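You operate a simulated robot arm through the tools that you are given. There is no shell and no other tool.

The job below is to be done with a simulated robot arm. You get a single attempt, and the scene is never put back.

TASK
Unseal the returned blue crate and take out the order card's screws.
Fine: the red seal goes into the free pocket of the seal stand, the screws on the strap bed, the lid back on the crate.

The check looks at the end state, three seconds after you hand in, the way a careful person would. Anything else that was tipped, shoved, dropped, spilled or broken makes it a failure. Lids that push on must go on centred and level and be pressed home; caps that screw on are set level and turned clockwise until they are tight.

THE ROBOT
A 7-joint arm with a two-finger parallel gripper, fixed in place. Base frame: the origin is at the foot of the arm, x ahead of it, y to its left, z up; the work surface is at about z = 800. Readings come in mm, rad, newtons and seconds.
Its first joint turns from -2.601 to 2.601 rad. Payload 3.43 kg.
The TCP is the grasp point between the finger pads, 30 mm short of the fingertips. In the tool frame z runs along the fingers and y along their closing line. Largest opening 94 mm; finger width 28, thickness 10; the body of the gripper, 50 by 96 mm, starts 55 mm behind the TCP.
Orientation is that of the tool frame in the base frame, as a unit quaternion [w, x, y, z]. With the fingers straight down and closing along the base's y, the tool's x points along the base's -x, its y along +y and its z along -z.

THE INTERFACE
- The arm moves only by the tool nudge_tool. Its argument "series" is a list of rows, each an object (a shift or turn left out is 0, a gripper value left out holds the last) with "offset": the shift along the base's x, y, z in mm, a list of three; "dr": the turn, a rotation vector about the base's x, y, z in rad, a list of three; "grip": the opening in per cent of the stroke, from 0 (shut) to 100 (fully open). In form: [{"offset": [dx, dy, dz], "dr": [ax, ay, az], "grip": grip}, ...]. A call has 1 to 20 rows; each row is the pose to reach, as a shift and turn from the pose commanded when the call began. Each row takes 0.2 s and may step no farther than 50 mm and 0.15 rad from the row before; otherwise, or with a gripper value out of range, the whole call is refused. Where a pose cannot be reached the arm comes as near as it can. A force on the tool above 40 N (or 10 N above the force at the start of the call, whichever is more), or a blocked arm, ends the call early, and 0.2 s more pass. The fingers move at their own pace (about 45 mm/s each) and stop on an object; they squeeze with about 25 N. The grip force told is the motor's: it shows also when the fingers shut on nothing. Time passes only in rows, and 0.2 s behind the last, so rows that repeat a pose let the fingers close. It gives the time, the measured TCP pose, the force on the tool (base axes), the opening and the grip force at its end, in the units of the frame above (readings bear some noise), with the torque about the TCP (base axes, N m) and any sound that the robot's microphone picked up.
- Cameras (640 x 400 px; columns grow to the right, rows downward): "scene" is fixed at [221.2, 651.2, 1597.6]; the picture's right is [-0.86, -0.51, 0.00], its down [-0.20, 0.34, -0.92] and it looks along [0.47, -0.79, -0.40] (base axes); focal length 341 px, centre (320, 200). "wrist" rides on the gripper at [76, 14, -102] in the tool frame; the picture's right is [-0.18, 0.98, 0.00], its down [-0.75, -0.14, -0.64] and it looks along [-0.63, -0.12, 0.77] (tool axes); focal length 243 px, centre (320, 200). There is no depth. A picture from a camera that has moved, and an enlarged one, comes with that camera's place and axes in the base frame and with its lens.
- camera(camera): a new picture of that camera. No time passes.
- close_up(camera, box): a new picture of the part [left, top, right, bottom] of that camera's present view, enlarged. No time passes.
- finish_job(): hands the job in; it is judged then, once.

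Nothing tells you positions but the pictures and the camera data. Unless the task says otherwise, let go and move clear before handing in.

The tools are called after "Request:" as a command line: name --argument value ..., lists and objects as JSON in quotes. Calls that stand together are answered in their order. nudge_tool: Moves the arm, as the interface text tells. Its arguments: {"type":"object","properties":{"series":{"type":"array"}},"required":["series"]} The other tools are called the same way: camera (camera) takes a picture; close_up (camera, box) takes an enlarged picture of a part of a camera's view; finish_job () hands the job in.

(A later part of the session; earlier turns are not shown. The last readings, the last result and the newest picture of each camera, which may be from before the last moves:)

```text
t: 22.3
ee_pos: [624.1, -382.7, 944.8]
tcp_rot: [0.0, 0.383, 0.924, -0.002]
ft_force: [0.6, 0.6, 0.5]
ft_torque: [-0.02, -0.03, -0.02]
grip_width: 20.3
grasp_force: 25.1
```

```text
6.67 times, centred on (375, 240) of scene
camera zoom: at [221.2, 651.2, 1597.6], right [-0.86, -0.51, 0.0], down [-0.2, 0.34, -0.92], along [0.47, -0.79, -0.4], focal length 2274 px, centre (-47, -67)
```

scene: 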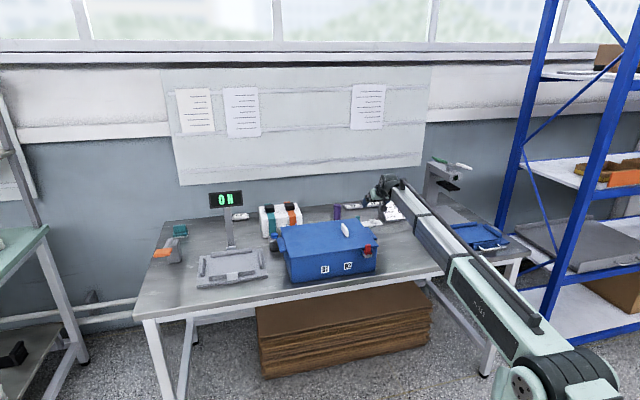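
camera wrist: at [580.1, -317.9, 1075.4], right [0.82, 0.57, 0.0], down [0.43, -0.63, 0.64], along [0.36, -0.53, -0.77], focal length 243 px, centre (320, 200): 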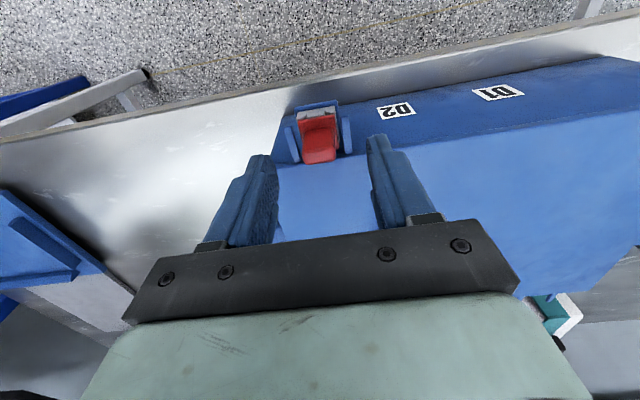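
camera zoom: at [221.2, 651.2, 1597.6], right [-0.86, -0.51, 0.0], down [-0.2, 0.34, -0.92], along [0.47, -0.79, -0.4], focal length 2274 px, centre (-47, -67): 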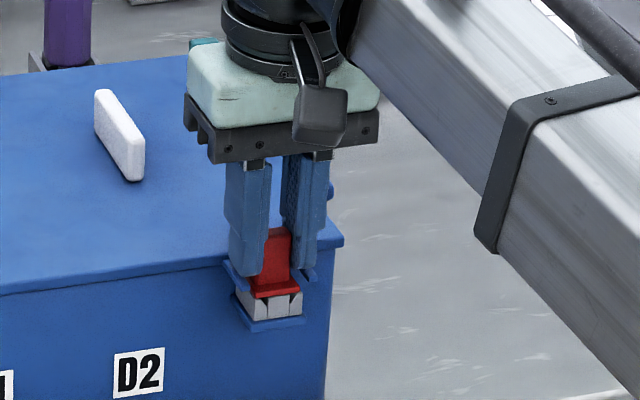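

The tab is gripped at 20.3 mm with 25 N. Now I'll pull it slowly straight up.

Request:
nudge_tool --series '[{"offset": [0, 0, 4]}, {"offset": [0, 0, 8]}, {"offset": [0, 0, 14]}, {"offset": [0, 0, 22]}, {"offset": [0, 0, 32]}, {"offset": [0, 0, 44]}, {"offset": [0, 0, 56]}, {"offset": [0, 0, 56]}]'

Request:
camera --camera "wrist"

Request:
close_up --camera "scene" --box '[260, 180, 420, 290]'

Request:
close_up --camera "wrist" --box '[240, 100, 400, 220]'

```text
t: 24.1
ee_pos: [623.2, -382.3, 1002.0]
tcp_rot: [0.0, 0.383, 0.924, -0.002]
ft_force: [0.1, 0.0, -0.1]
ft_torque: [0.0, 0.05, 0.01]
grip_width: 20.6
grasp_force: 24.4
```

```text
taken
camera wrist: at [580.2, -318.3, 1104.4], right [0.82, 0.57, 0.0], down [0.43, -0.63, 0.64], along [0.36, -0.53, -0.77], focal length 243 px, centre (320, 200)
```

wrist: 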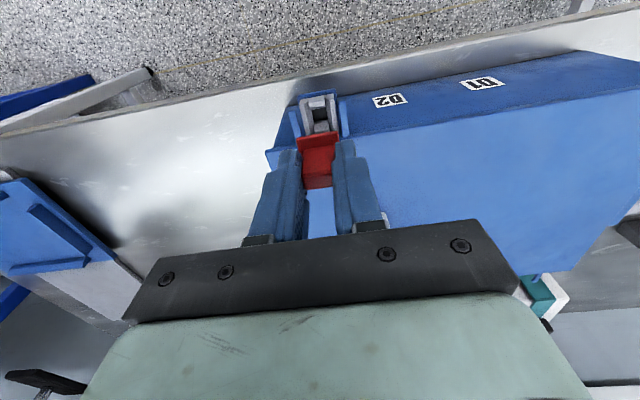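

```text
3.64 times, centred on (340, 235) of scene
camera zoom: at [221.2, 651.2, 1597.6], right [-0.86, -0.51, 0.0], down [-0.2, 0.34, -0.92], along [0.47, -0.79, -0.4], focal length 1240 px, centre (247, 73)
```

zoom: 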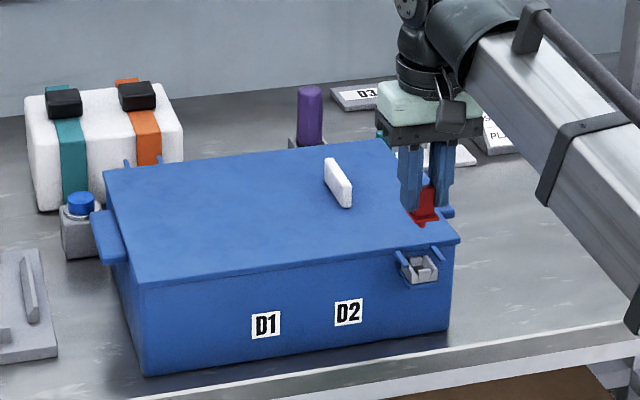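

```text
3.33 times, centred on (320, 160) of wrist
camera zoom: at [580.2, -318.3, 1104.4], right [0.82, 0.57, 0.0], down [0.43, -0.63, 0.64], along [0.36, -0.53, -0.77], focal length 809 px, centre (320, 333)
```

zoom: 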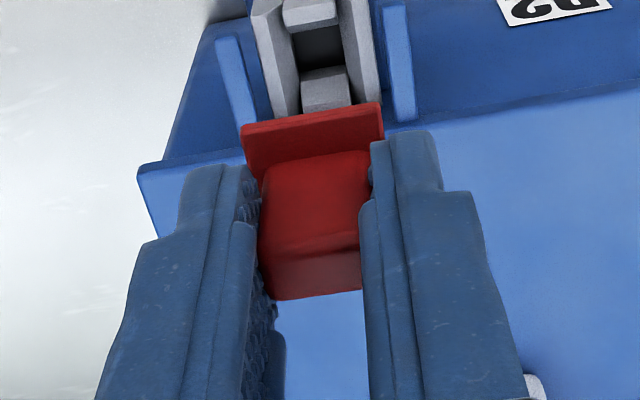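

The seal is out and sits straight in the grip. I'll record how the empty crate pocket looks from here as a reference for aligning at the stand.

Request:
close_up --camera "wrist" --box '[280, 80, 360, 150]'

```text
5.71 times, centred on (320, 115) of wrist
camera zoom: at [580.2, -318.3, 1104.4], right [0.82, 0.57, 0.0], down [0.43, -0.63, 0.64], along [0.36, -0.53, -0.77], focal length 1386 px, centre (320, 686)
```

zoom: 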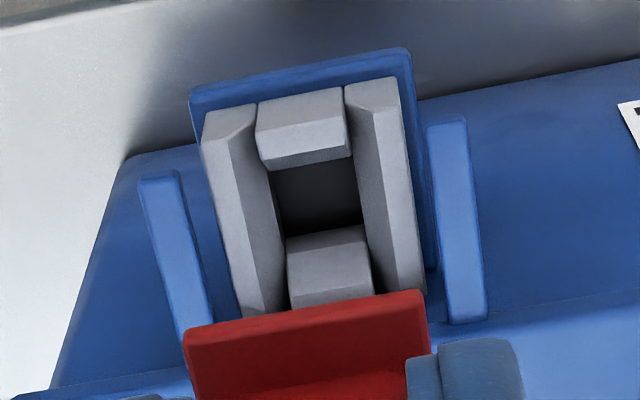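

Next I'll carry the seal over to a point above the free pocket, staying high past the crate, then check alignment.

Request:
nudge_tool --series '[{"offset": [6, -18, 8]}, {"offset": [18, -54, 8]}, {"offset": [31, -92, 8]}, {"offset": [44, -130, 8]}, {"offset": [57, -168, 8]}, {"offset": [70, -206, 8]}, {"offset": [83, -244, 8]}, {"offset": [96, -282, 0]}, {"offset": [109, -320, -15]}, {"offset": [122, -358, -35]}, {"offset": [133, -390, -55]}, {"offset": [141.4, -415.3, -75]}, {"offset": [141.4, -415.3, -92]}, {"offset": [141.4, -415.3, -92]}]'

Request:
camera --camera "wrist"

Request:
close_up --camera "wrist" --box '[240, 80, 420, 215]'

Request:
close_up --camera "scene" --box '[340, 185, 420, 245]'

```text
t: 27.1
ee_pos: [765.7, -796.7, 910.4]
tcp_rot: [0.0, 0.382, 0.924, -0.001]
ft_force: [-0.3, 0.4, 0.5]
ft_torque: [-0.01, -0.03, -0.01]
grip_width: 20.3
grasp_force: 24.8
```

```text
taken
camera wrist: at [722.2, -733.5, 1012.8], right [0.82, 0.57, 0.0], down [0.43, -0.63, 0.64], along [0.36, -0.53, -0.77], focal length 243 px, centre (320, 200)
```

wrist: 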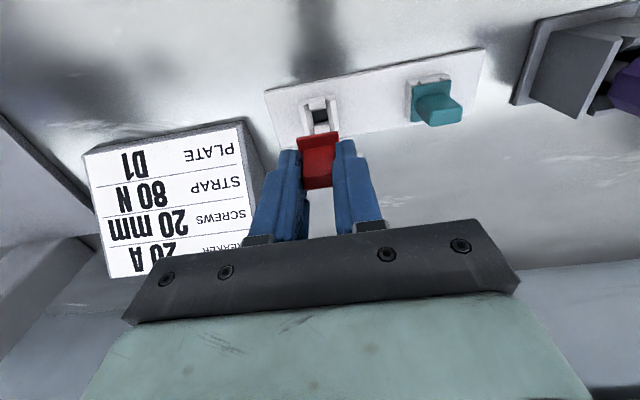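

```text
2.96 times, centred on (330, 148) of wrist
camera zoom: at [722.2, -733.5, 1012.8], right [0.82, 0.57, 0.0], down [0.43, -0.63, 0.64], along [0.36, -0.53, -0.77], focal length 719 px, centre (290, 356)
```

zoom: 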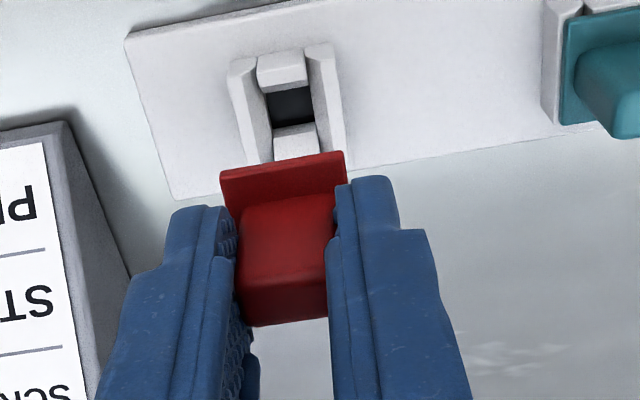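

```text
6.67 times, centred on (380, 215) of scene
camera zoom: at [221.2, 651.2, 1597.6], right [-0.86, -0.51, 0.0], down [-0.2, 0.34, -0.92], along [0.47, -0.79, -0.4], focal length 2274 px, centre (-80, 100)
```

zoom: 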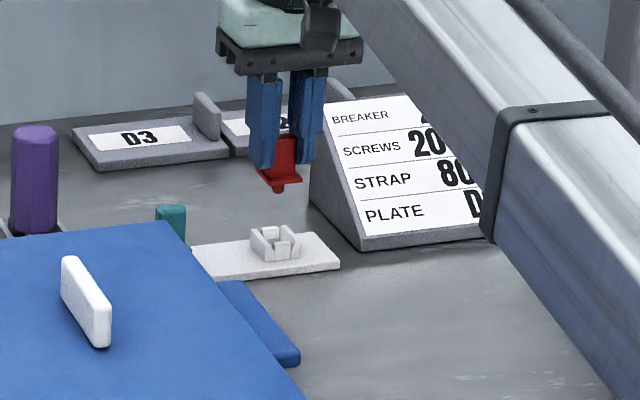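

Request:
close_up --camera "wrist" --box '[280, 80, 360, 150]'

Request:
close_up --camera "scene" --box '[360, 190, 400, 230]'

```text
5.71 times, centred on (320, 115) of wrist
camera zoom: at [722.2, -733.5, 1012.8], right [0.82, 0.57, 0.0], down [0.43, -0.63, 0.64], along [0.36, -0.53, -0.77], focal length 1386 px, centre (320, 686)
```

zoom: 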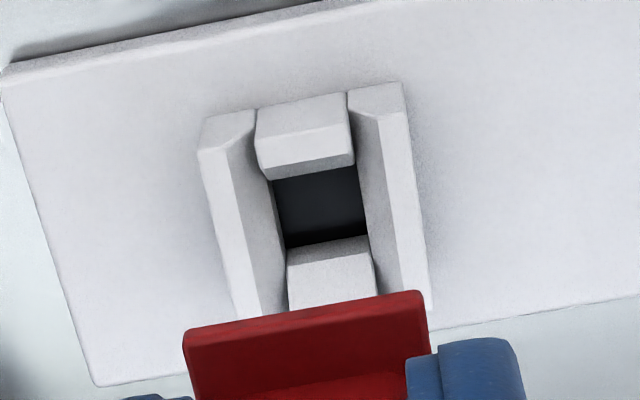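

```text
10.00 times, centred on (380, 210) of scene
camera zoom: at [221.2, 651.2, 1597.6], right [-0.86, -0.51, 0.0], down [-0.2, 0.34, -0.92], along [0.47, -0.79, -0.4], focal length 3411 px, centre (-280, 100)
```

zoom: 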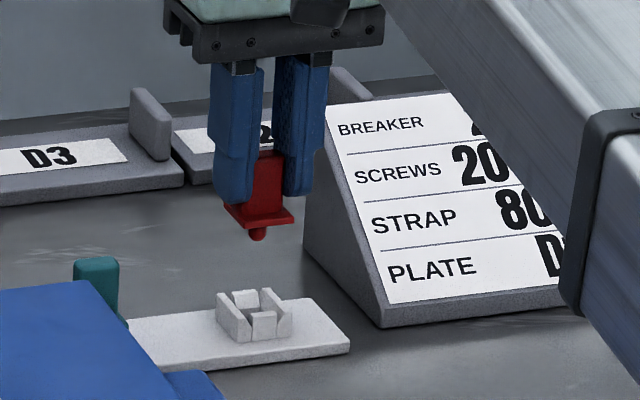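

The pocket appears almost exactly where the crate pocket was relative to the seal. I'll lower 28 mm and check again before inserting.

Request:
nudge_tool --series '[{"offset": [0, 0, -10]}, {"offset": [0, 0, -20]}, {"offset": [0, 0, -28]}, {"offset": [0, 0, -28]}]'

Request:
close_up --camera "wrist" --box '[280, 80, 360, 150]'

Request:
close_up --camera "scene" --box '[365, 200, 395, 230]'

Request:
close_up --camera "wrist" --box '[240, 80, 420, 215]'

```text
t: 28.1
ee_pos: [765.7, -798.2, 881.4]
tcp_rot: [0.0, 0.383, 0.924, -0.001]
ft_force: [-0.8, 0.0, 0.1]
ft_torque: [-0.01, -0.03, 0.0]
grip_width: 20.3
grasp_force: 24.6
```

```text
5.71 times, centred on (320, 115) of wrist
camera zoom: at [721.8, -733.3, 984.5], right [0.82, 0.57, 0.0], down [0.43, -0.63, 0.64], along [0.36, -0.53, -0.77], focal length 1386 px, centre (320, 686)
```

zoom: 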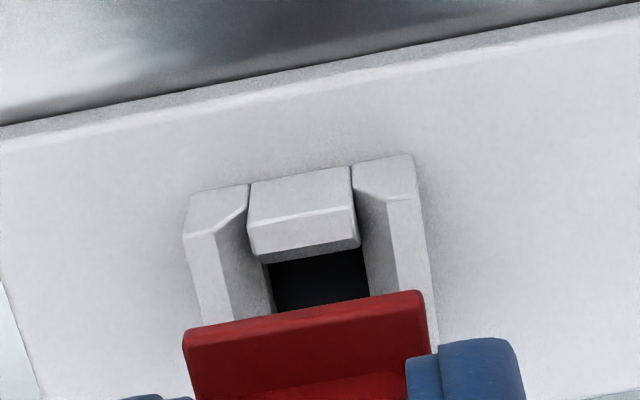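

```text
13.33 times, centred on (380, 215) of scene
camera zoom: at [221.2, 651.2, 1597.6], right [-0.86, -0.51, 0.0], down [-0.2, 0.34, -0.92], along [0.47, -0.79, -0.4], focal length 4548 px, centre (-480, 0)
```

zoom: 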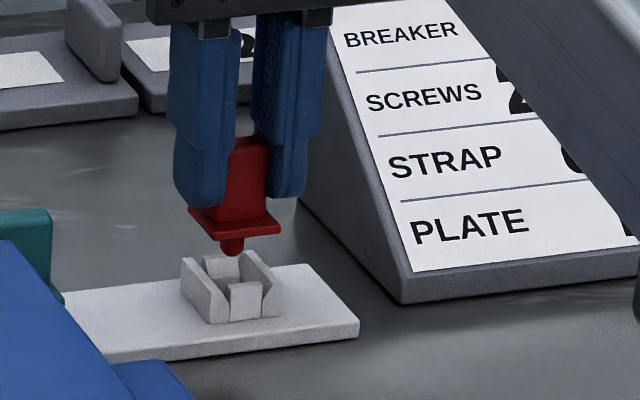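

```text
2.96 times, centred on (330, 148) of wrist
camera zoom: at [721.8, -733.3, 984.5], right [0.82, 0.57, 0.0], down [0.43, -0.63, 0.64], along [0.36, -0.53, -0.77], focal length 719 px, centre (290, 356)
```

zoom: 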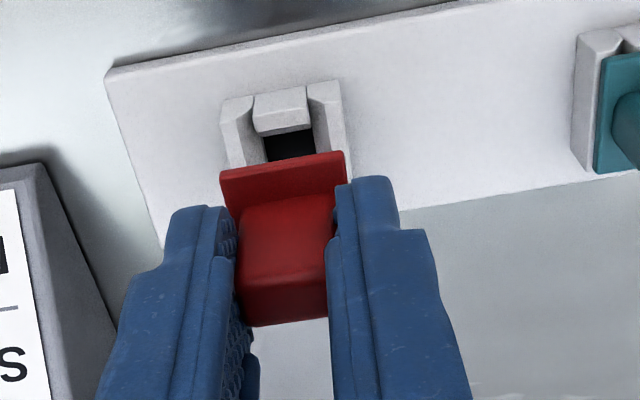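

Triangulation puts the alignment within about 1 mm and roughly 22 mm to go. I'll insert slowly and watch the force.

Request:
nudge_tool --series '[{"offset": [0, 0, -5]}, {"offset": [0, 0, -9]}, {"offset": [0, 0, -12]}, {"offset": [0, 0, -15]}, {"offset": [0, 0, -17]}, {"offset": [0, 0, -17]}]'

Request:
close_up --camera "wrist" --box '[240, 80, 420, 215]'

Request:
close_up --camera "scene" --box '[365, 200, 395, 230]'

```text
t: 29.5
ee_pos: [765.4, -798.8, 866.0]
tcp_rot: [0.0, 0.383, 0.924, 0.0]
ft_force: [0.0, -0.1, -0.2]
ft_torque: [-0.04, 0.0, 0.01]
grip_width: 20.6
grasp_force: 24.9
```

```text
2.96 times, centred on (330, 148) of wrist
camera zoom: at [721.8, -733.1, 967.5], right [0.82, 0.57, 0.0], down [0.43, -0.63, 0.64], along [0.36, -0.53, -0.77], focal length 719 px, centre (290, 356)
```

zoom: 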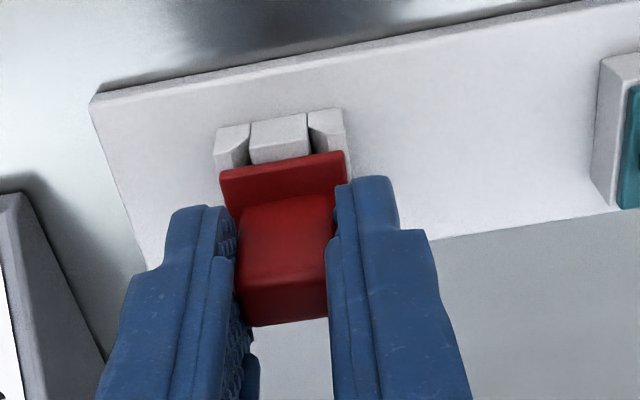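

```text
13.33 times, centred on (380, 215) of scene
camera zoom: at [221.2, 651.2, 1597.6], right [-0.86, -0.51, 0.0], down [-0.2, 0.34, -0.92], along [0.47, -0.79, -0.4], focal length 4548 px, centre (-480, 0)
```

zoom: 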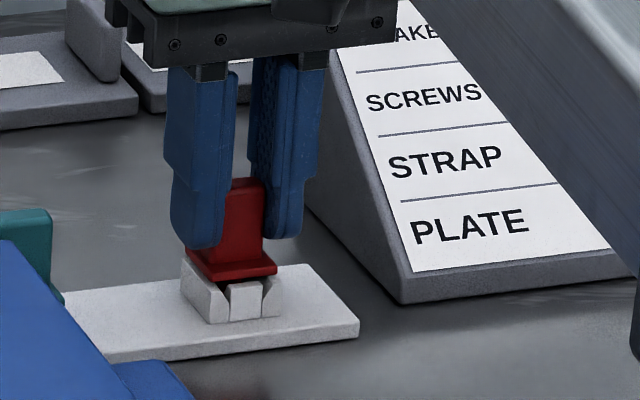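

It's nearly seated with no force yet. I'll go on in 1 mm steps.

Request:
nudge_tool --series '[{"offset": [0, 0, -1]}, {"offset": [0, 0, -2]}, {"offset": [0, 0, -3]}, {"offset": [0, 0, -4]}, {"offset": [0, 0, -4]}]'

Request:
close_up --camera "scene" --box '[365, 200, 395, 230]'

```text
t: 30.7
ee_pos: [765.6, -797.0, 862.9]
tcp_rot: [0.001, 0.383, 0.924, -0.001]
ft_force: [2.7, -0.6, 23.4]
ft_torque: [-0.02, -0.11, 0.01]
grip_width: 20.3
grasp_force: 25.5
```

```text
13.33 times, centred on (380, 215) of scene
camera zoom: at [221.2, 651.2, 1597.6], right [-0.86, -0.51, 0.0], down [-0.2, 0.34, -0.92], along [0.47, -0.79, -0.4], focal length 4548 px, centre (-480, 0)
```

zoom: 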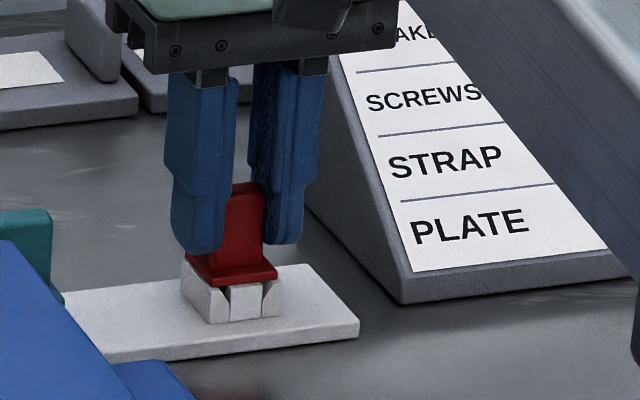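

The seal has bottomed out with about 23 N of push and the flange sits flush on the pocket. I'll ease off, open the fingers, and go straight up.

Request:
nudge_tool --series '[{"offset": [0, 0, 1]}, {"offset": [0, 0, 2]}, {"offset": [0, 0, 2], "grip": 45}, {"offset": [0, 0, 2], "grip": 45}, {"offset": [0, 0, 2], "grip": 45}, {"offset": [0, 0, 10], "grip": 45}, {"offset": [0, 0, 25], "grip": 45}, {"offset": [0, 0, 45], "grip": 45}, {"offset": [0, 0, 65], "grip": 45}, {"offset": [0, 0, 65], "grip": 45}]'

Request:
camera --camera "wrist"

Request:
close_up --camera "scene" --box '[355, 200, 395, 230]'

Request:
close_up --camera "wrist" --box '[240, 80, 480, 215]'

```text
t: 32.9
ee_pos: [766.0, -796.7, 925.3]
tcp_rot: [0.0, 0.383, 0.924, -0.001]
ft_force: [0.1, -0.2, 0.6]
ft_torque: [0.0, -0.01, 0.0]
grip_width: 42.1
grasp_force: 0.2
```

```text
taken
camera wrist: at [722.5, -733.3, 1028.2], right [0.82, 0.57, 0.0], down [0.43, -0.63, 0.64], along [0.36, -0.53, -0.77], focal length 243 px, centre (320, 200)
```

wrist: 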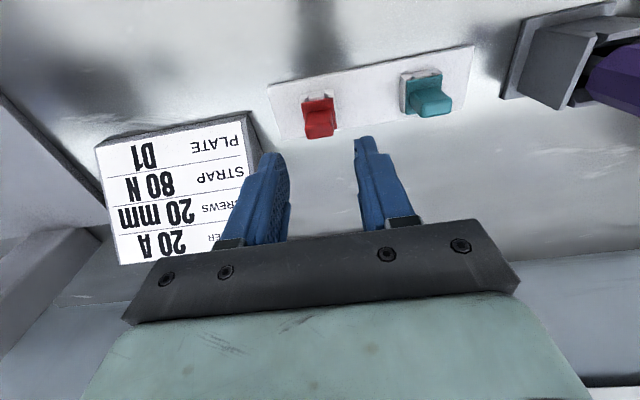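

```text
13.33 times, centred on (375, 215) of scene
camera zoom: at [221.2, 651.2, 1597.6], right [-0.86, -0.51, 0.0], down [-0.2, 0.34, -0.92], along [0.47, -0.79, -0.4], focal length 4548 px, centre (-413, 0)
```

zoom: 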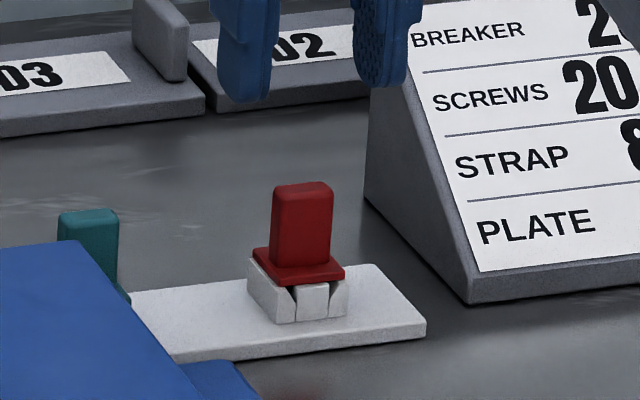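

```text
2.67 times, centred on (360, 148) of wrist
camera zoom: at [722.5, -733.3, 1028.2], right [0.82, 0.57, 0.0], down [0.43, -0.63, 0.64], along [0.36, -0.53, -0.77], focal length 647 px, centre (213, 340)
```

zoom: 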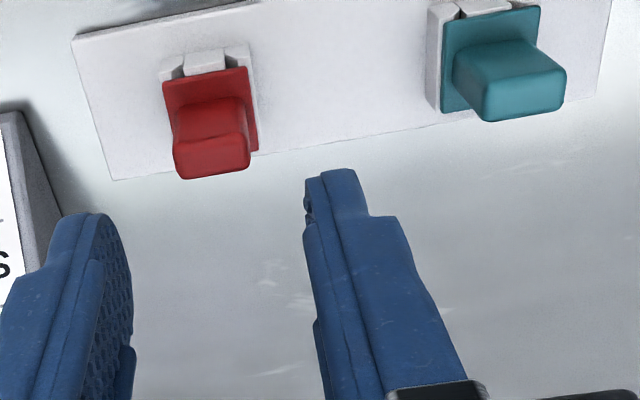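

The red seal is seated in the free pocket, level with the teal one. Next I'll move above the crate lid to study the handle and pick a parking place for the lid.

Request:
nudge_tool --series '[{"offset": [0, 0, 40], "grip": 45}, {"offset": [0, 10, 80]}, {"offset": [-1, 35, 115]}, {"offset": [-2, 75, 120]}, {"offset": [-4, 115, 120]}, {"offset": [-5, 155, 120]}, {"offset": [-7, 195, 120]}, {"offset": [-9, 235, 120]}, {"offset": [-10, 275, 120]}, {"offset": [-12, 315, 120]}, {"offset": [-13.6, 352.8, 120]}, {"offset": [-13.6, 352.8, 120]}]'

Request:
camera --camera "wrist"

Request:
camera --camera "scene"

```text
t: 35.5
ee_pos: [750.7, -444.6, 1047.3]
tcp_rot: [0.002, 0.383, 0.924, -0.001]
ft_force: [0.6, -0.2, 0.2]
ft_torque: [0.05, -0.01, -0.04]
grip_width: 42.1
grasp_force: 0.1
```

```text
taken
camera wrist: at [707.3, -380.0, 1148.7], right [0.83, 0.56, 0.0], down [0.43, -0.63, 0.64], along [0.36, -0.53, -0.77], focal length 243 px, centre (320, 200)
```

wrist: 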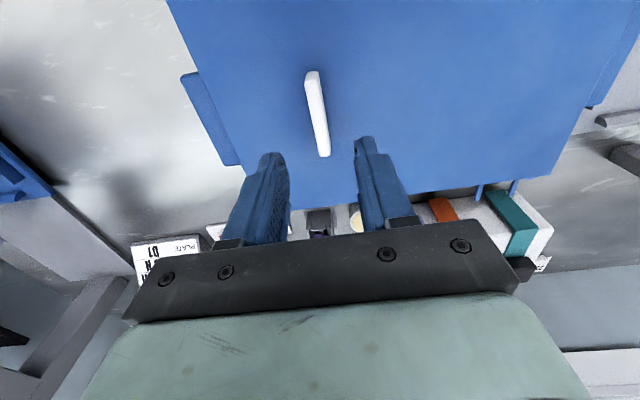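

```text
taken
```

scene: 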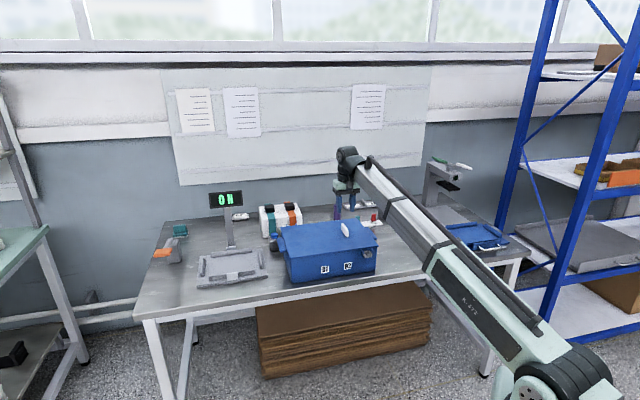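

The handle is about 75 mm right of the lid's centre, so I expect some tipping moment. I'll measure the handle precisely.

Request:
close_up --camera "wrist" --box '[270, 50, 370, 170]'

Request:
close_up --camera "wrist" --box '[400, 100, 640, 250]'

Request:
close_up --camera "scene" --box '[270, 210, 390, 290]'

```text
3.33 times, centred on (320, 110) of wrist
camera zoom: at [707.3, -380.0, 1148.7], right [0.83, 0.56, 0.0], down [0.43, -0.63, 0.64], along [0.36, -0.53, -0.77], focal length 809 px, centre (320, 500)
```

zoom: 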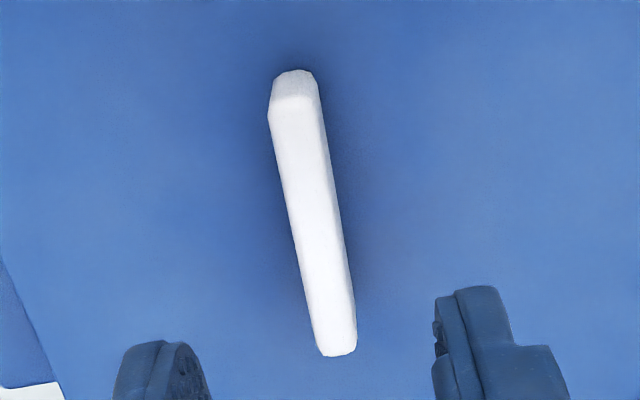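

```text
2.67 times, centred on (520, 175) of wrist
camera zoom: at [707.3, -380.0, 1148.7], right [0.83, 0.56, 0.0], down [0.43, -0.63, 0.64], along [0.36, -0.53, -0.77], focal length 647 px, centre (-213, 267)
```

zoom: 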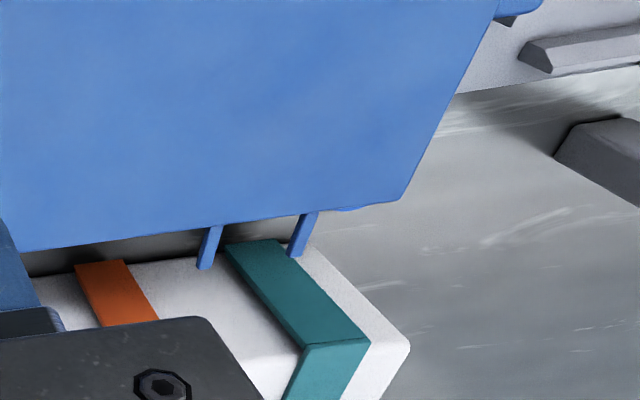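

```text
5.00 times, centred on (330, 250) of scene
camera zoom: at [221.2, 651.2, 1597.6], right [-0.86, -0.51, 0.0], down [-0.2, 0.34, -0.92], along [0.47, -0.79, -0.4], focal length 1705 px, centre (270, -50)
```

zoom: 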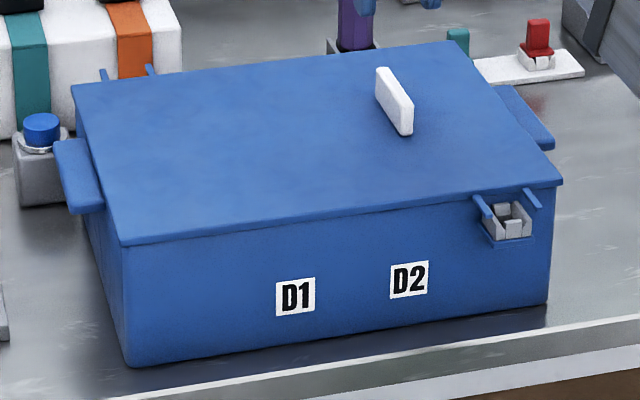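

The handle is centred near (753.6, -450) and stands about 30 mm high on the lid. I'll descend with the fingers on either side of it and grip as deep as possible.

Request:
nudge_tool --series '[{"offset": [1.6, -4.9, -20]}, {"offset": [1.6, -4.9, -45]}, {"offset": [1.6, -4.9, -70]}, {"offset": [1.6, -4.9, -85]}, {"offset": [1.6, -4.9, -95]}, {"offset": [1.6, -4.9, -95]}]'

Request:
camera --camera "wrist"

Request:
close_up --camera "scene" --box '[310, 190, 390, 250]'

```text
t: 36.9
ee_pos: [753.0, -449.8, 951.3]
tcp_rot: [0.001, 0.383, 0.924, -0.001]
ft_force: [0.1, -0.2, -0.6]
ft_torque: [-0.03, 0.02, -0.05]
grip_width: 42.2
grasp_force: 0.0
```

```text
taken
camera wrist: at [709.3, -385.4, 1053.3], right [0.82, 0.57, 0.0], down [0.43, -0.63, 0.64], along [0.36, -0.53, -0.77], focal length 243 px, centre (320, 200)
```

wrist: 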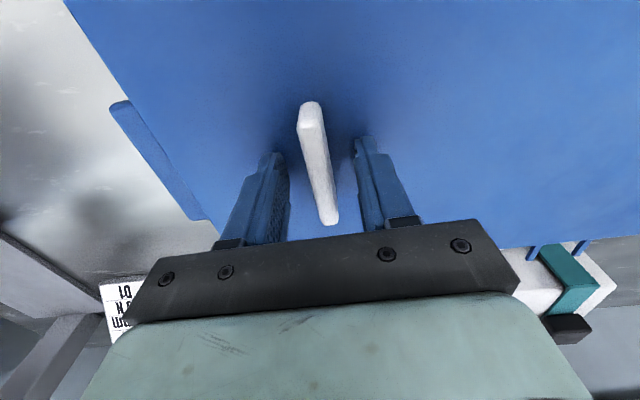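

```text
6.67 times, centred on (350, 220) of scene
camera zoom: at [221.2, 651.2, 1597.6], right [-0.86, -0.51, 0.0], down [-0.2, 0.34, -0.92], along [0.47, -0.79, -0.4], focal length 2274 px, centre (120, 67)
```

zoom: 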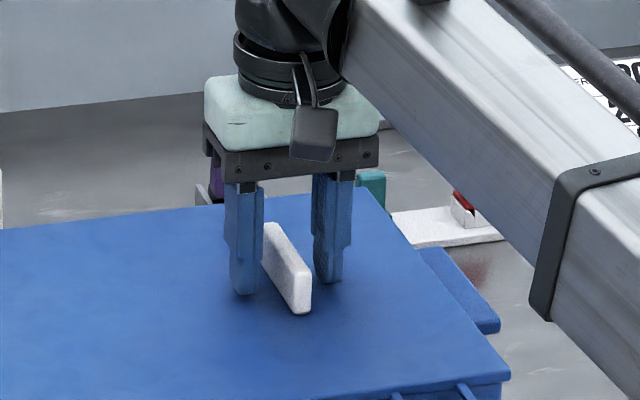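

Well centred. I'll go down the last few millimetres and close on the handle.

Request:
nudge_tool --series '[{"offset": [0, 0, -3]}, {"offset": [0, 0, -6]}, {"offset": [0, 0, -8]}, {"offset": [0, 0, -8]}]'

Request:
close_up --camera "scene" --box '[320, 200, 380, 245]'

```text
t: 37.7
ee_pos: [753.4, -449.5, 946.7]
tcp_rot: [0.002, 0.382, 0.924, -0.001]
ft_force: [-3.0, 3.0, 13.9]
ft_torque: [0.31, 0.14, 0.02]
grip_width: 42.3
grasp_force: 0.1
stopped in row 3: the force on the tool passed its limit at 44 N (the readings are from after the stop); the commanded pose is now the measured one
```

```text
8.89 times, centred on (350, 222) of scene
camera zoom: at [221.2, 651.2, 1597.6], right [-0.86, -0.51, 0.0], down [-0.2, 0.34, -0.92], along [0.47, -0.79, -0.4], focal length 3032 px, centre (53, 0)
```

zoom: 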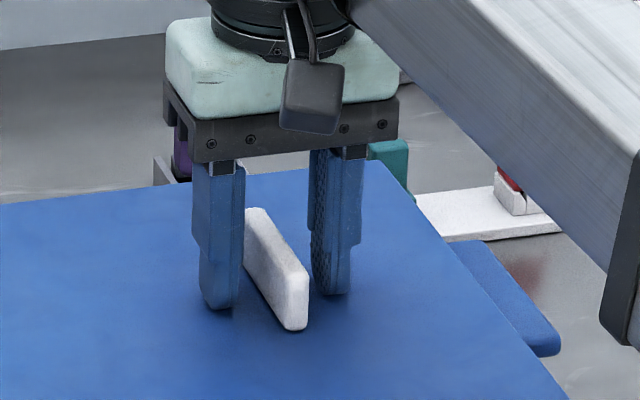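

The fingertips touched the lid at z≈916. I'll back off 1.5 mm and close.

Request:
nudge_tool --series '[{"offset": [0, 0, 1.5]}, {"offset": [0, 0, 1.5]}, {"offset": [0, 0, 1.5], "grip": 0}, {"offset": [0, 0, 1.5], "grip": 0}, {"offset": [0, 0, 1.5], "grip": 0}, {"offset": [0, 0, 1.5], "grip": 0}]'

Request:
camera --camera "wrist"

```text
t: 39.1
ee_pos: [754.5, -449.3, 947.8]
tcp_rot: [0.002, 0.383, 0.924, 0.0]
ft_force: [0.9, -0.8, 2.6]
ft_torque: [-0.19, -0.19, -0.05]
grip_width: 16.3
grasp_force: 24.9
```

```text
taken
camera wrist: at [709.8, -385.9, 1050.0], right [0.82, 0.57, 0.0], down [0.43, -0.63, 0.65], along [0.37, -0.53, -0.76], focal length 243 px, centre (320, 200)
```

wrist: 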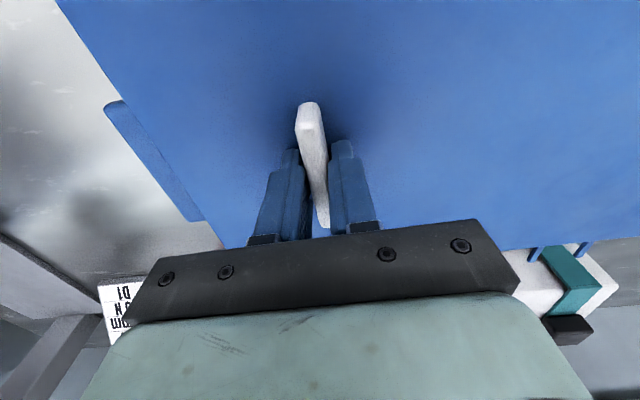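

Request:
close_up --camera "wrist" --box '[260, 90, 380, 240]'

Request:
close_up --camera "scene" --box '[320, 200, 380, 245]'

```text
2.67 times, centred on (320, 165) of wrist
camera zoom: at [709.8, -385.9, 1050.0], right [0.82, 0.57, 0.0], down [0.43, -0.63, 0.65], along [0.37, -0.53, -0.76], focal length 647 px, centre (320, 293)
```

zoom: 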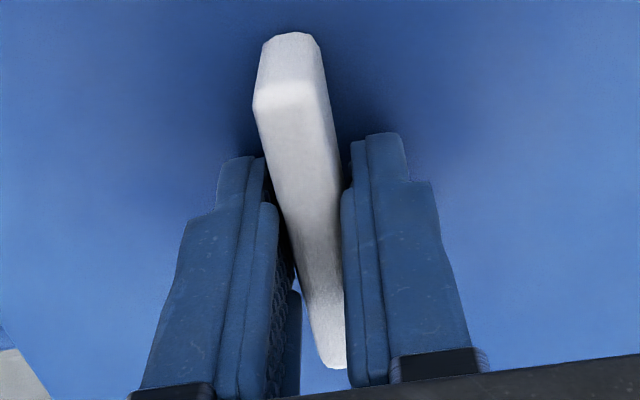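

```text
8.89 times, centred on (350, 222) of scene
camera zoom: at [221.2, 651.2, 1597.6], right [-0.86, -0.51, 0.0], down [-0.2, 0.34, -0.92], along [0.47, -0.79, -0.4], focal length 3032 px, centre (53, 0)
```

zoom: 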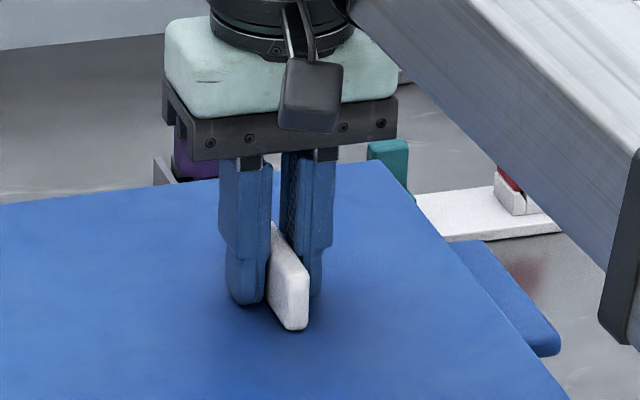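

The grip reads 16.3 mm at 25 N and looks flush with the handle. I'll lift very slowly and watch force, torque and lid tilt.

Request:
nudge_tool --series '[{"offset": [0, 0, 2]}, {"offset": [0, 0, 4]}, {"offset": [0, 0, 6]}, {"offset": [0, 0, 8]}, {"offset": [0, 0, 8]}]'

Request:
camera --camera "wrist"

Request:
close_up --camera "scene" --box '[260, 190, 400, 290]'

```text
t: 40.3
ee_pos: [754.1, -450.4, 956.8]
tcp_rot: [0.003, 0.382, 0.924, -0.001]
ft_force: [0.0, -0.6, -2.4]
ft_torque: [-0.14, 0.13, 0.0]
grip_width: 16.2
grasp_force: 25.0
```

```text
taken
camera wrist: at [709.6, -385.8, 1058.3], right [0.82, 0.57, 0.0], down [0.43, -0.63, 0.65], along [0.36, -0.53, -0.76], focal length 243 px, centre (320, 200)
```

wrist: 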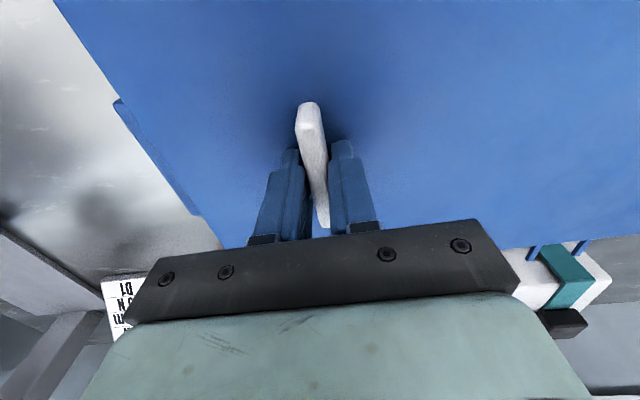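

```text
4.00 times, centred on (330, 240) of scene
camera zoom: at [221.2, 651.2, 1597.6], right [-0.86, -0.51, 0.0], down [-0.2, 0.34, -0.92], along [0.47, -0.79, -0.4], focal length 1364 px, centre (280, 40)
```

zoom: 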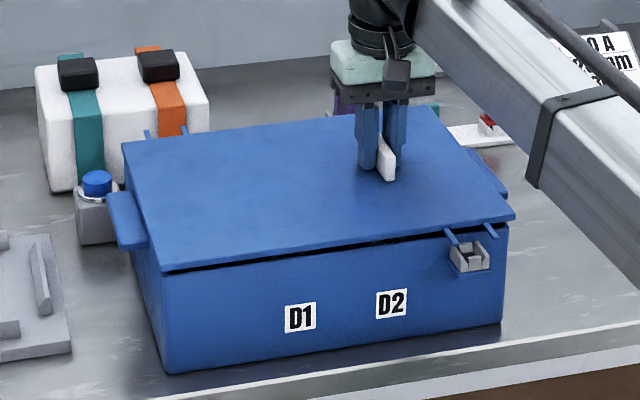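

The lid weighs about 2.4 N and hangs nearly level, so the grip holds fine. I'll lift it clear and carry it to the free bench area right of the crate.

Request:
nudge_tool --series '[{"offset": [0, 0, 12]}, {"offset": [0, 0, 32]}, {"offset": [0, 0, 57]}, {"offset": [0, 0, 82]}, {"offset": [0, 0, 100]}, {"offset": [-15, -17, 102]}, {"offset": [-35, -40, 102]}, {"offset": [-57, -64, 102]}, {"offset": [-79, -89, 102]}, {"offset": [-101, -114, 102]}, {"offset": [-123, -139, 102]}, {"offset": [-145, -164, 102]}, {"offset": [-167, -189, 102]}, {"offset": [-189, -214, 102]}, {"offset": [-211, -239, 102]}, {"offset": [-233, -264, 102]}, {"offset": [-249, -282, 102]}, {"offset": [-257, -291, 102]}, {"offset": [-257, -291, 102]}]'

Request:
camera --camera "wrist"

Request:
camera --camera "scene"

```text
t: 44.3
ee_pos: [497.5, -741.1, 1059.4]
tcp_rot: [0.002, 0.383, 0.924, 0.0]
ft_force: [-0.6, 0.3, -1.9]
ft_torque: [-0.12, 0.1, 0.02]
grip_width: 16.3
grasp_force: 24.4
```

```text
taken
camera wrist: at [452.4, -676.9, 1160.7], right [0.82, 0.57, 0.0], down [0.43, -0.63, 0.65], along [0.37, -0.53, -0.76], focal length 243 px, centre (320, 200)
```

wrist: 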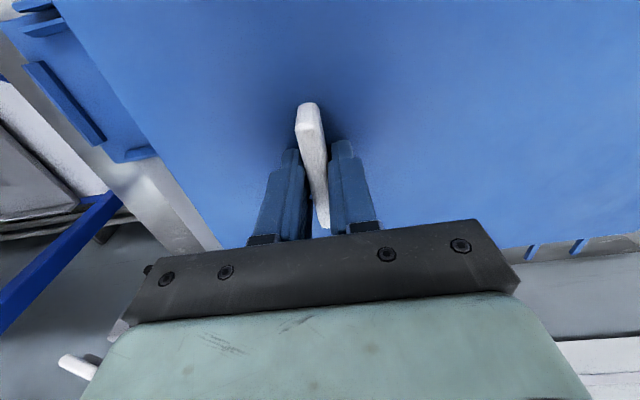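

```text
taken
```

scene: 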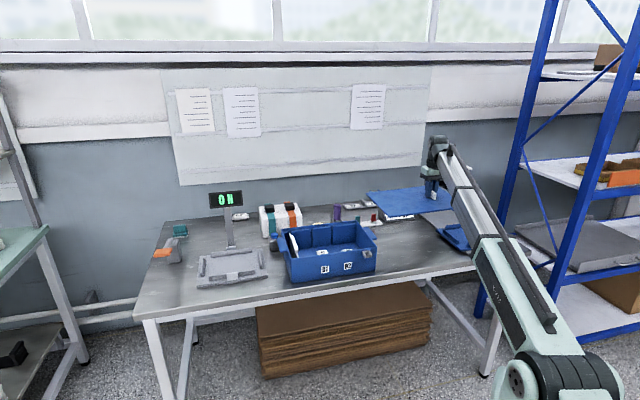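

Request:
close_up --camera "wrist" --box '[0, 0, 260, 260]'

Request:
close_up --camera "scene" --box '[340, 120, 560, 290]'

Request:
close_up --camera "scene" --box '[265, 205, 385, 290]'

```text
1.54 times, centred on (130, 130) of wrist
camera zoom: at [452.4, -676.9, 1160.7], right [0.82, 0.57, 0.0], down [0.43, -0.63, 0.65], along [0.37, -0.53, -0.76], focal length 373 px, centre (612, 308)
```

zoom: 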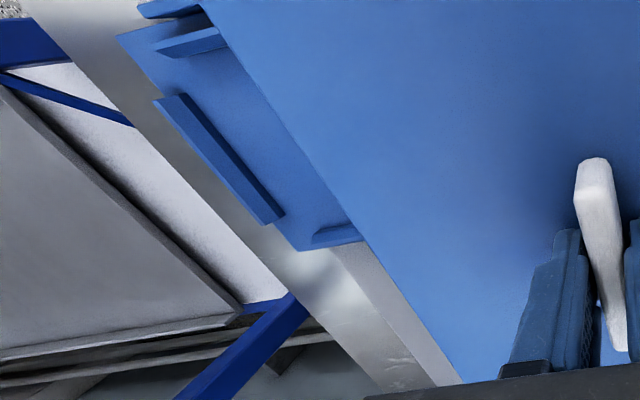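

```text
2.35 times, centred on (450, 205) of scene
camera zoom: at [221.2, 651.2, 1597.6], right [-0.86, -0.51, 0.0], down [-0.2, 0.34, -0.92], along [0.47, -0.79, -0.4], focal length 802 px, centre (14, 188)
```

zoom: 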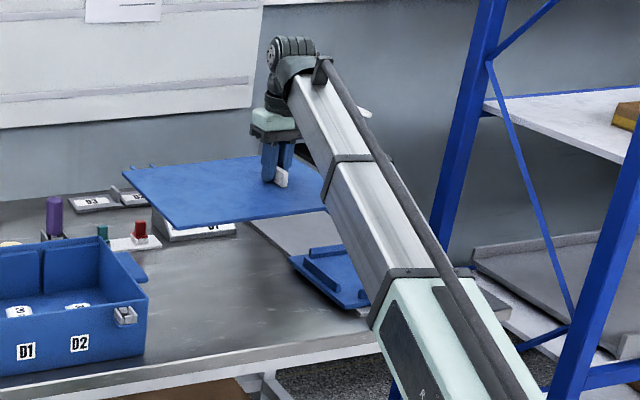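

```text
4.71 times, centred on (325, 248) of scene
camera zoom: at [221.2, 651.2, 1597.6], right [-0.86, -0.51, 0.0], down [-0.2, 0.34, -0.92], along [0.47, -0.79, -0.4], focal length 1605 px, centre (296, -24)
```

zoom: 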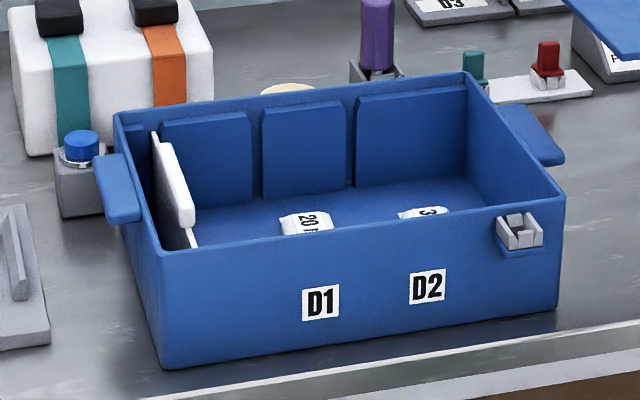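

The lid hangs level, but its right edge would be too close to the blue tray fixture if I set it down as is. I'll turn it about 90° clockwise so it fits the gap, testing the wrist range as I go.

Request:
nudge_tool --series '[{"offset": [1, 5, 0], "dr": [0, 0, -0.05]}, {"offset": [2, 12, 0], "dr": [0, 0, -0.13]}, {"offset": [3, 20, 0], "dr": [0, 0, -0.22]}, {"offset": [4, 28, 0], "dr": [0, 0, -0.31]}, {"offset": [5, 36, 0], "dr": [0, 0, -0.4]}, {"offset": [6, 44, 0], "dr": [0, 0, -0.49]}, {"offset": [7, 50, 0], "dr": [0, 0, -0.58]}, {"offset": [7, 55, 0], "dr": [0, 0, -0.66]}, {"offset": [7, 55, 0], "dr": [0, 0, -0.7]}, {"offset": [7, 55, 0], "dr": [0, 0, -0.7]}]'

Request:
camera --camera "scene"

Request:
camera --camera "wrist"

```text
t: 46.5
ee_pos: [504.3, -686.3, 1058.1]
tcp_rot: [0.002, 0.677, 0.736, -0.002]
ft_force: [-0.7, -0.4, -2.3]
ft_torque: [-0.04, 0.2, 0.0]
grip_width: 15.9
grasp_force: 24.9
```

```text
taken
```

scene: 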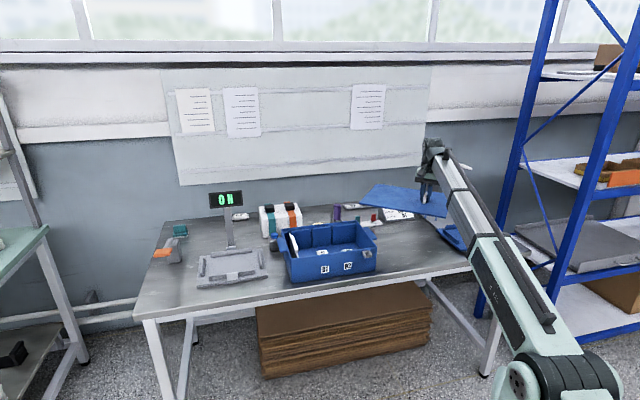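

```text
taken
camera wrist: at [511.8, -608.4, 1160.4], right [0.99, -0.1, 0.0], down [-0.08, -0.76, 0.65], along [-0.06, -0.64, -0.76], focal length 243 px, centre (320, 200)
```

wrist: 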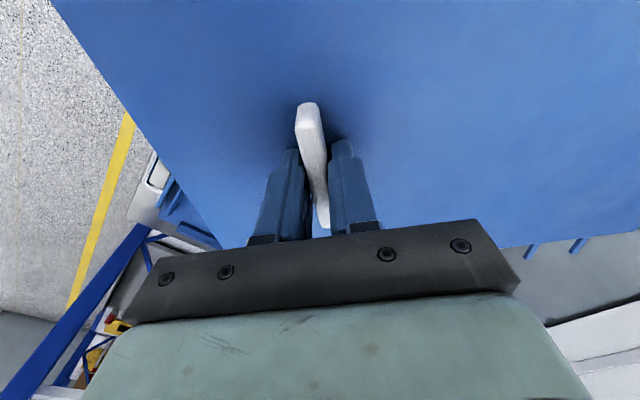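

Rotation continues freely, so I'll finish the 90° turn and move to the parking spot.

Request:
nudge_tool --series '[{"offset": [1, 6, 0], "dr": [0, 0, -0.06]}, {"offset": [2, 12, 0], "dr": [0, 0, -0.15]}, {"offset": [3, 19, 0], "dr": [0, 0, -0.24]}, {"offset": [4, 26, 0], "dr": [0, 0, -0.33]}, {"offset": [5, 33, 0], "dr": [0, 0, -0.42]}, {"offset": [6, 40, 0], "dr": [0, 0, -0.51]}, {"offset": [7, 47, 0], "dr": [0, 0, -0.6]}, {"offset": [7, 52, 0], "dr": [0, 0, -0.69]}, {"offset": [7, 55, 0], "dr": [0, 0, -0.78]}, {"offset": [7, 55, 0], "dr": [0, 0, -0.85]}, {"offset": [7, 55, 0], "dr": [0, 0, -0.871]}, {"offset": [7, 55, 0], "dr": [0, 0, -0.871]}]'

Request:
camera --camera "scene"

Request:
camera --camera "wrist"

Request:
close_up --camera "scene" --box '[340, 120, 560, 290]'

```text
t: 49.1
ee_pos: [510.4, -629.6, 1057.8]
tcp_rot: [0.0, 0.924, 0.383, -0.002]
ft_force: [-0.1, 0.7, -2.2]
ft_torque: [0.15, 0.13, 0.04]
grip_width: 16.4
grasp_force: 24.6
```

```text
taken
```

scene: 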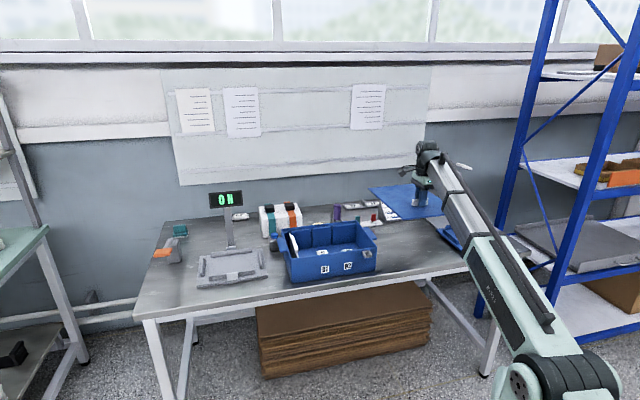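

```text
taken
camera wrist: at [575.3, -587.1, 1160.2], right [0.56, -0.83, 0.0], down [-0.63, -0.43, 0.65], along [-0.53, -0.36, -0.76], focal length 243 px, centre (320, 200)
```

wrist: 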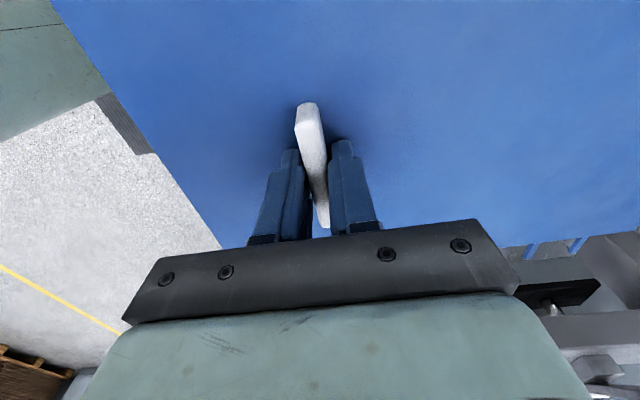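

```text
2.35 times, centred on (450, 205) of scene
camera zoom: at [221.2, 651.2, 1597.6], right [-0.86, -0.51, 0.0], down [-0.2, 0.34, -0.92], along [0.47, -0.79, -0.4], focal length 802 px, centre (14, 188)
```

zoom: 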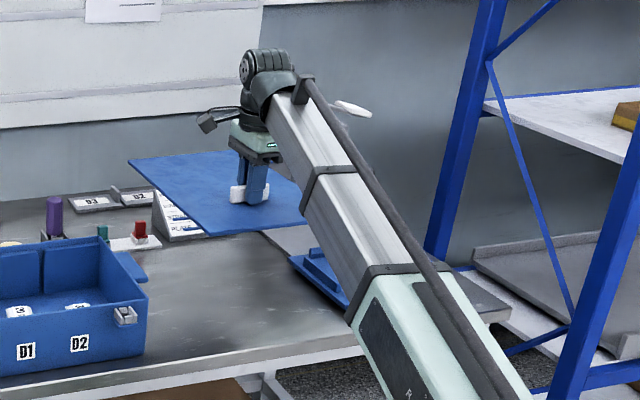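

The lid is now turned 90° over clear bench. I'll lower it, first quickly to about 30 mm above the surface, then slowly.

Request:
nudge_tool --series '[{"offset": [0, 0, -15]}, {"offset": [0, 0, -40]}, {"offset": [0, 0, -70]}, {"offset": [0, 0, -100]}, {"offset": [0, 0, -130]}, {"offset": [0, 0, -155]}, {"offset": [0, 0, -168]}, {"offset": [0, 0, -172]}, {"offset": [0, 0, -172]}]'

Request:
camera --camera "scene"

Request:
close_up --camera "scene" --box '[350, 170, 510, 290]'

```text
t: 51.1
ee_pos: [510.8, -630.9, 886.0]
tcp_rot: [0.001, 0.924, 0.382, -0.002]
ft_force: [-0.3, -0.3, -2.5]
ft_torque: [0.12, 0.13, -0.03]
grip_width: 16.2
grasp_force: 25.2
```

```text
taken
```

scene: 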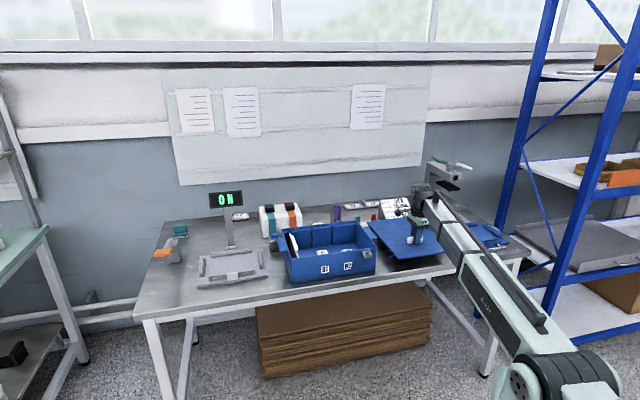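

```text
3.33 times, centred on (430, 230) of scene
camera zoom: at [221.2, 651.2, 1597.6], right [-0.86, -0.51, 0.0], down [-0.2, 0.34, -0.92], along [0.47, -0.79, -0.4], focal length 1137 px, centre (-47, 100)
```

zoom: 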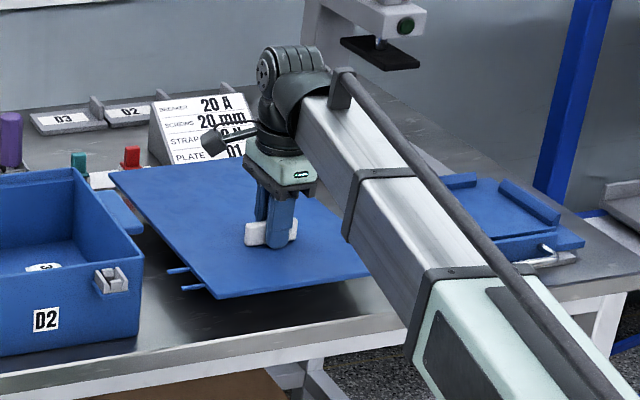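

There's plenty of clearance all round. I'll lower slowly until the lid's weight goes onto the bench.

Request:
nudge_tool --series '[{"offset": [0, 0, -5]}, {"offset": [0, 0, -10]}, {"offset": [0, 0, -15]}, {"offset": [0, 0, -19]}, {"offset": [0, 0, -22]}, {"offset": [0, 0, -24]}, {"offset": [0, 0, -26]}, {"offset": [0, 0, -26]}]'

Request:
close_up --camera "scene" --box '[350, 170, 510, 290]'

```text
t: 52.9
ee_pos: [511.4, -630.9, 861.0]
tcp_rot: [0.001, 0.924, 0.382, -0.002]
ft_force: [0.4, 0.6, -1.9]
ft_torque: [0.12, 0.16, -0.01]
grip_width: 16.4
grasp_force: 24.8
```

```text
3.33 times, centred on (430, 230) of scene
camera zoom: at [221.2, 651.2, 1597.6], right [-0.86, -0.51, 0.0], down [-0.2, 0.34, -0.92], along [0.47, -0.79, -0.4], focal length 1137 px, centre (-47, 100)
```

zoom: 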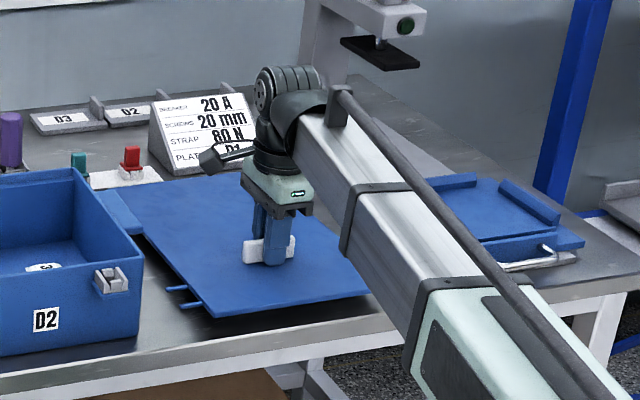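

Request:
nudge_tool --series '[{"offset": [0, 0, -2]}, {"offset": [0, 0, -4]}, {"offset": [0, 0, -6]}, {"offset": [0, 0, -8]}, {"offset": [0, 0, -9]}, {"offset": [0, 0, -9]}]'

```text
t: 54.3
ee_pos: [511.0, -631.8, 850.7]
tcp_rot: [0.001, 0.924, 0.383, -0.002]
ft_force: [-0.1, -0.1, -1.8]
ft_torque: [0.05, -0.07, 0.0]
grip_width: 16.1
grasp_force: 25.3
```

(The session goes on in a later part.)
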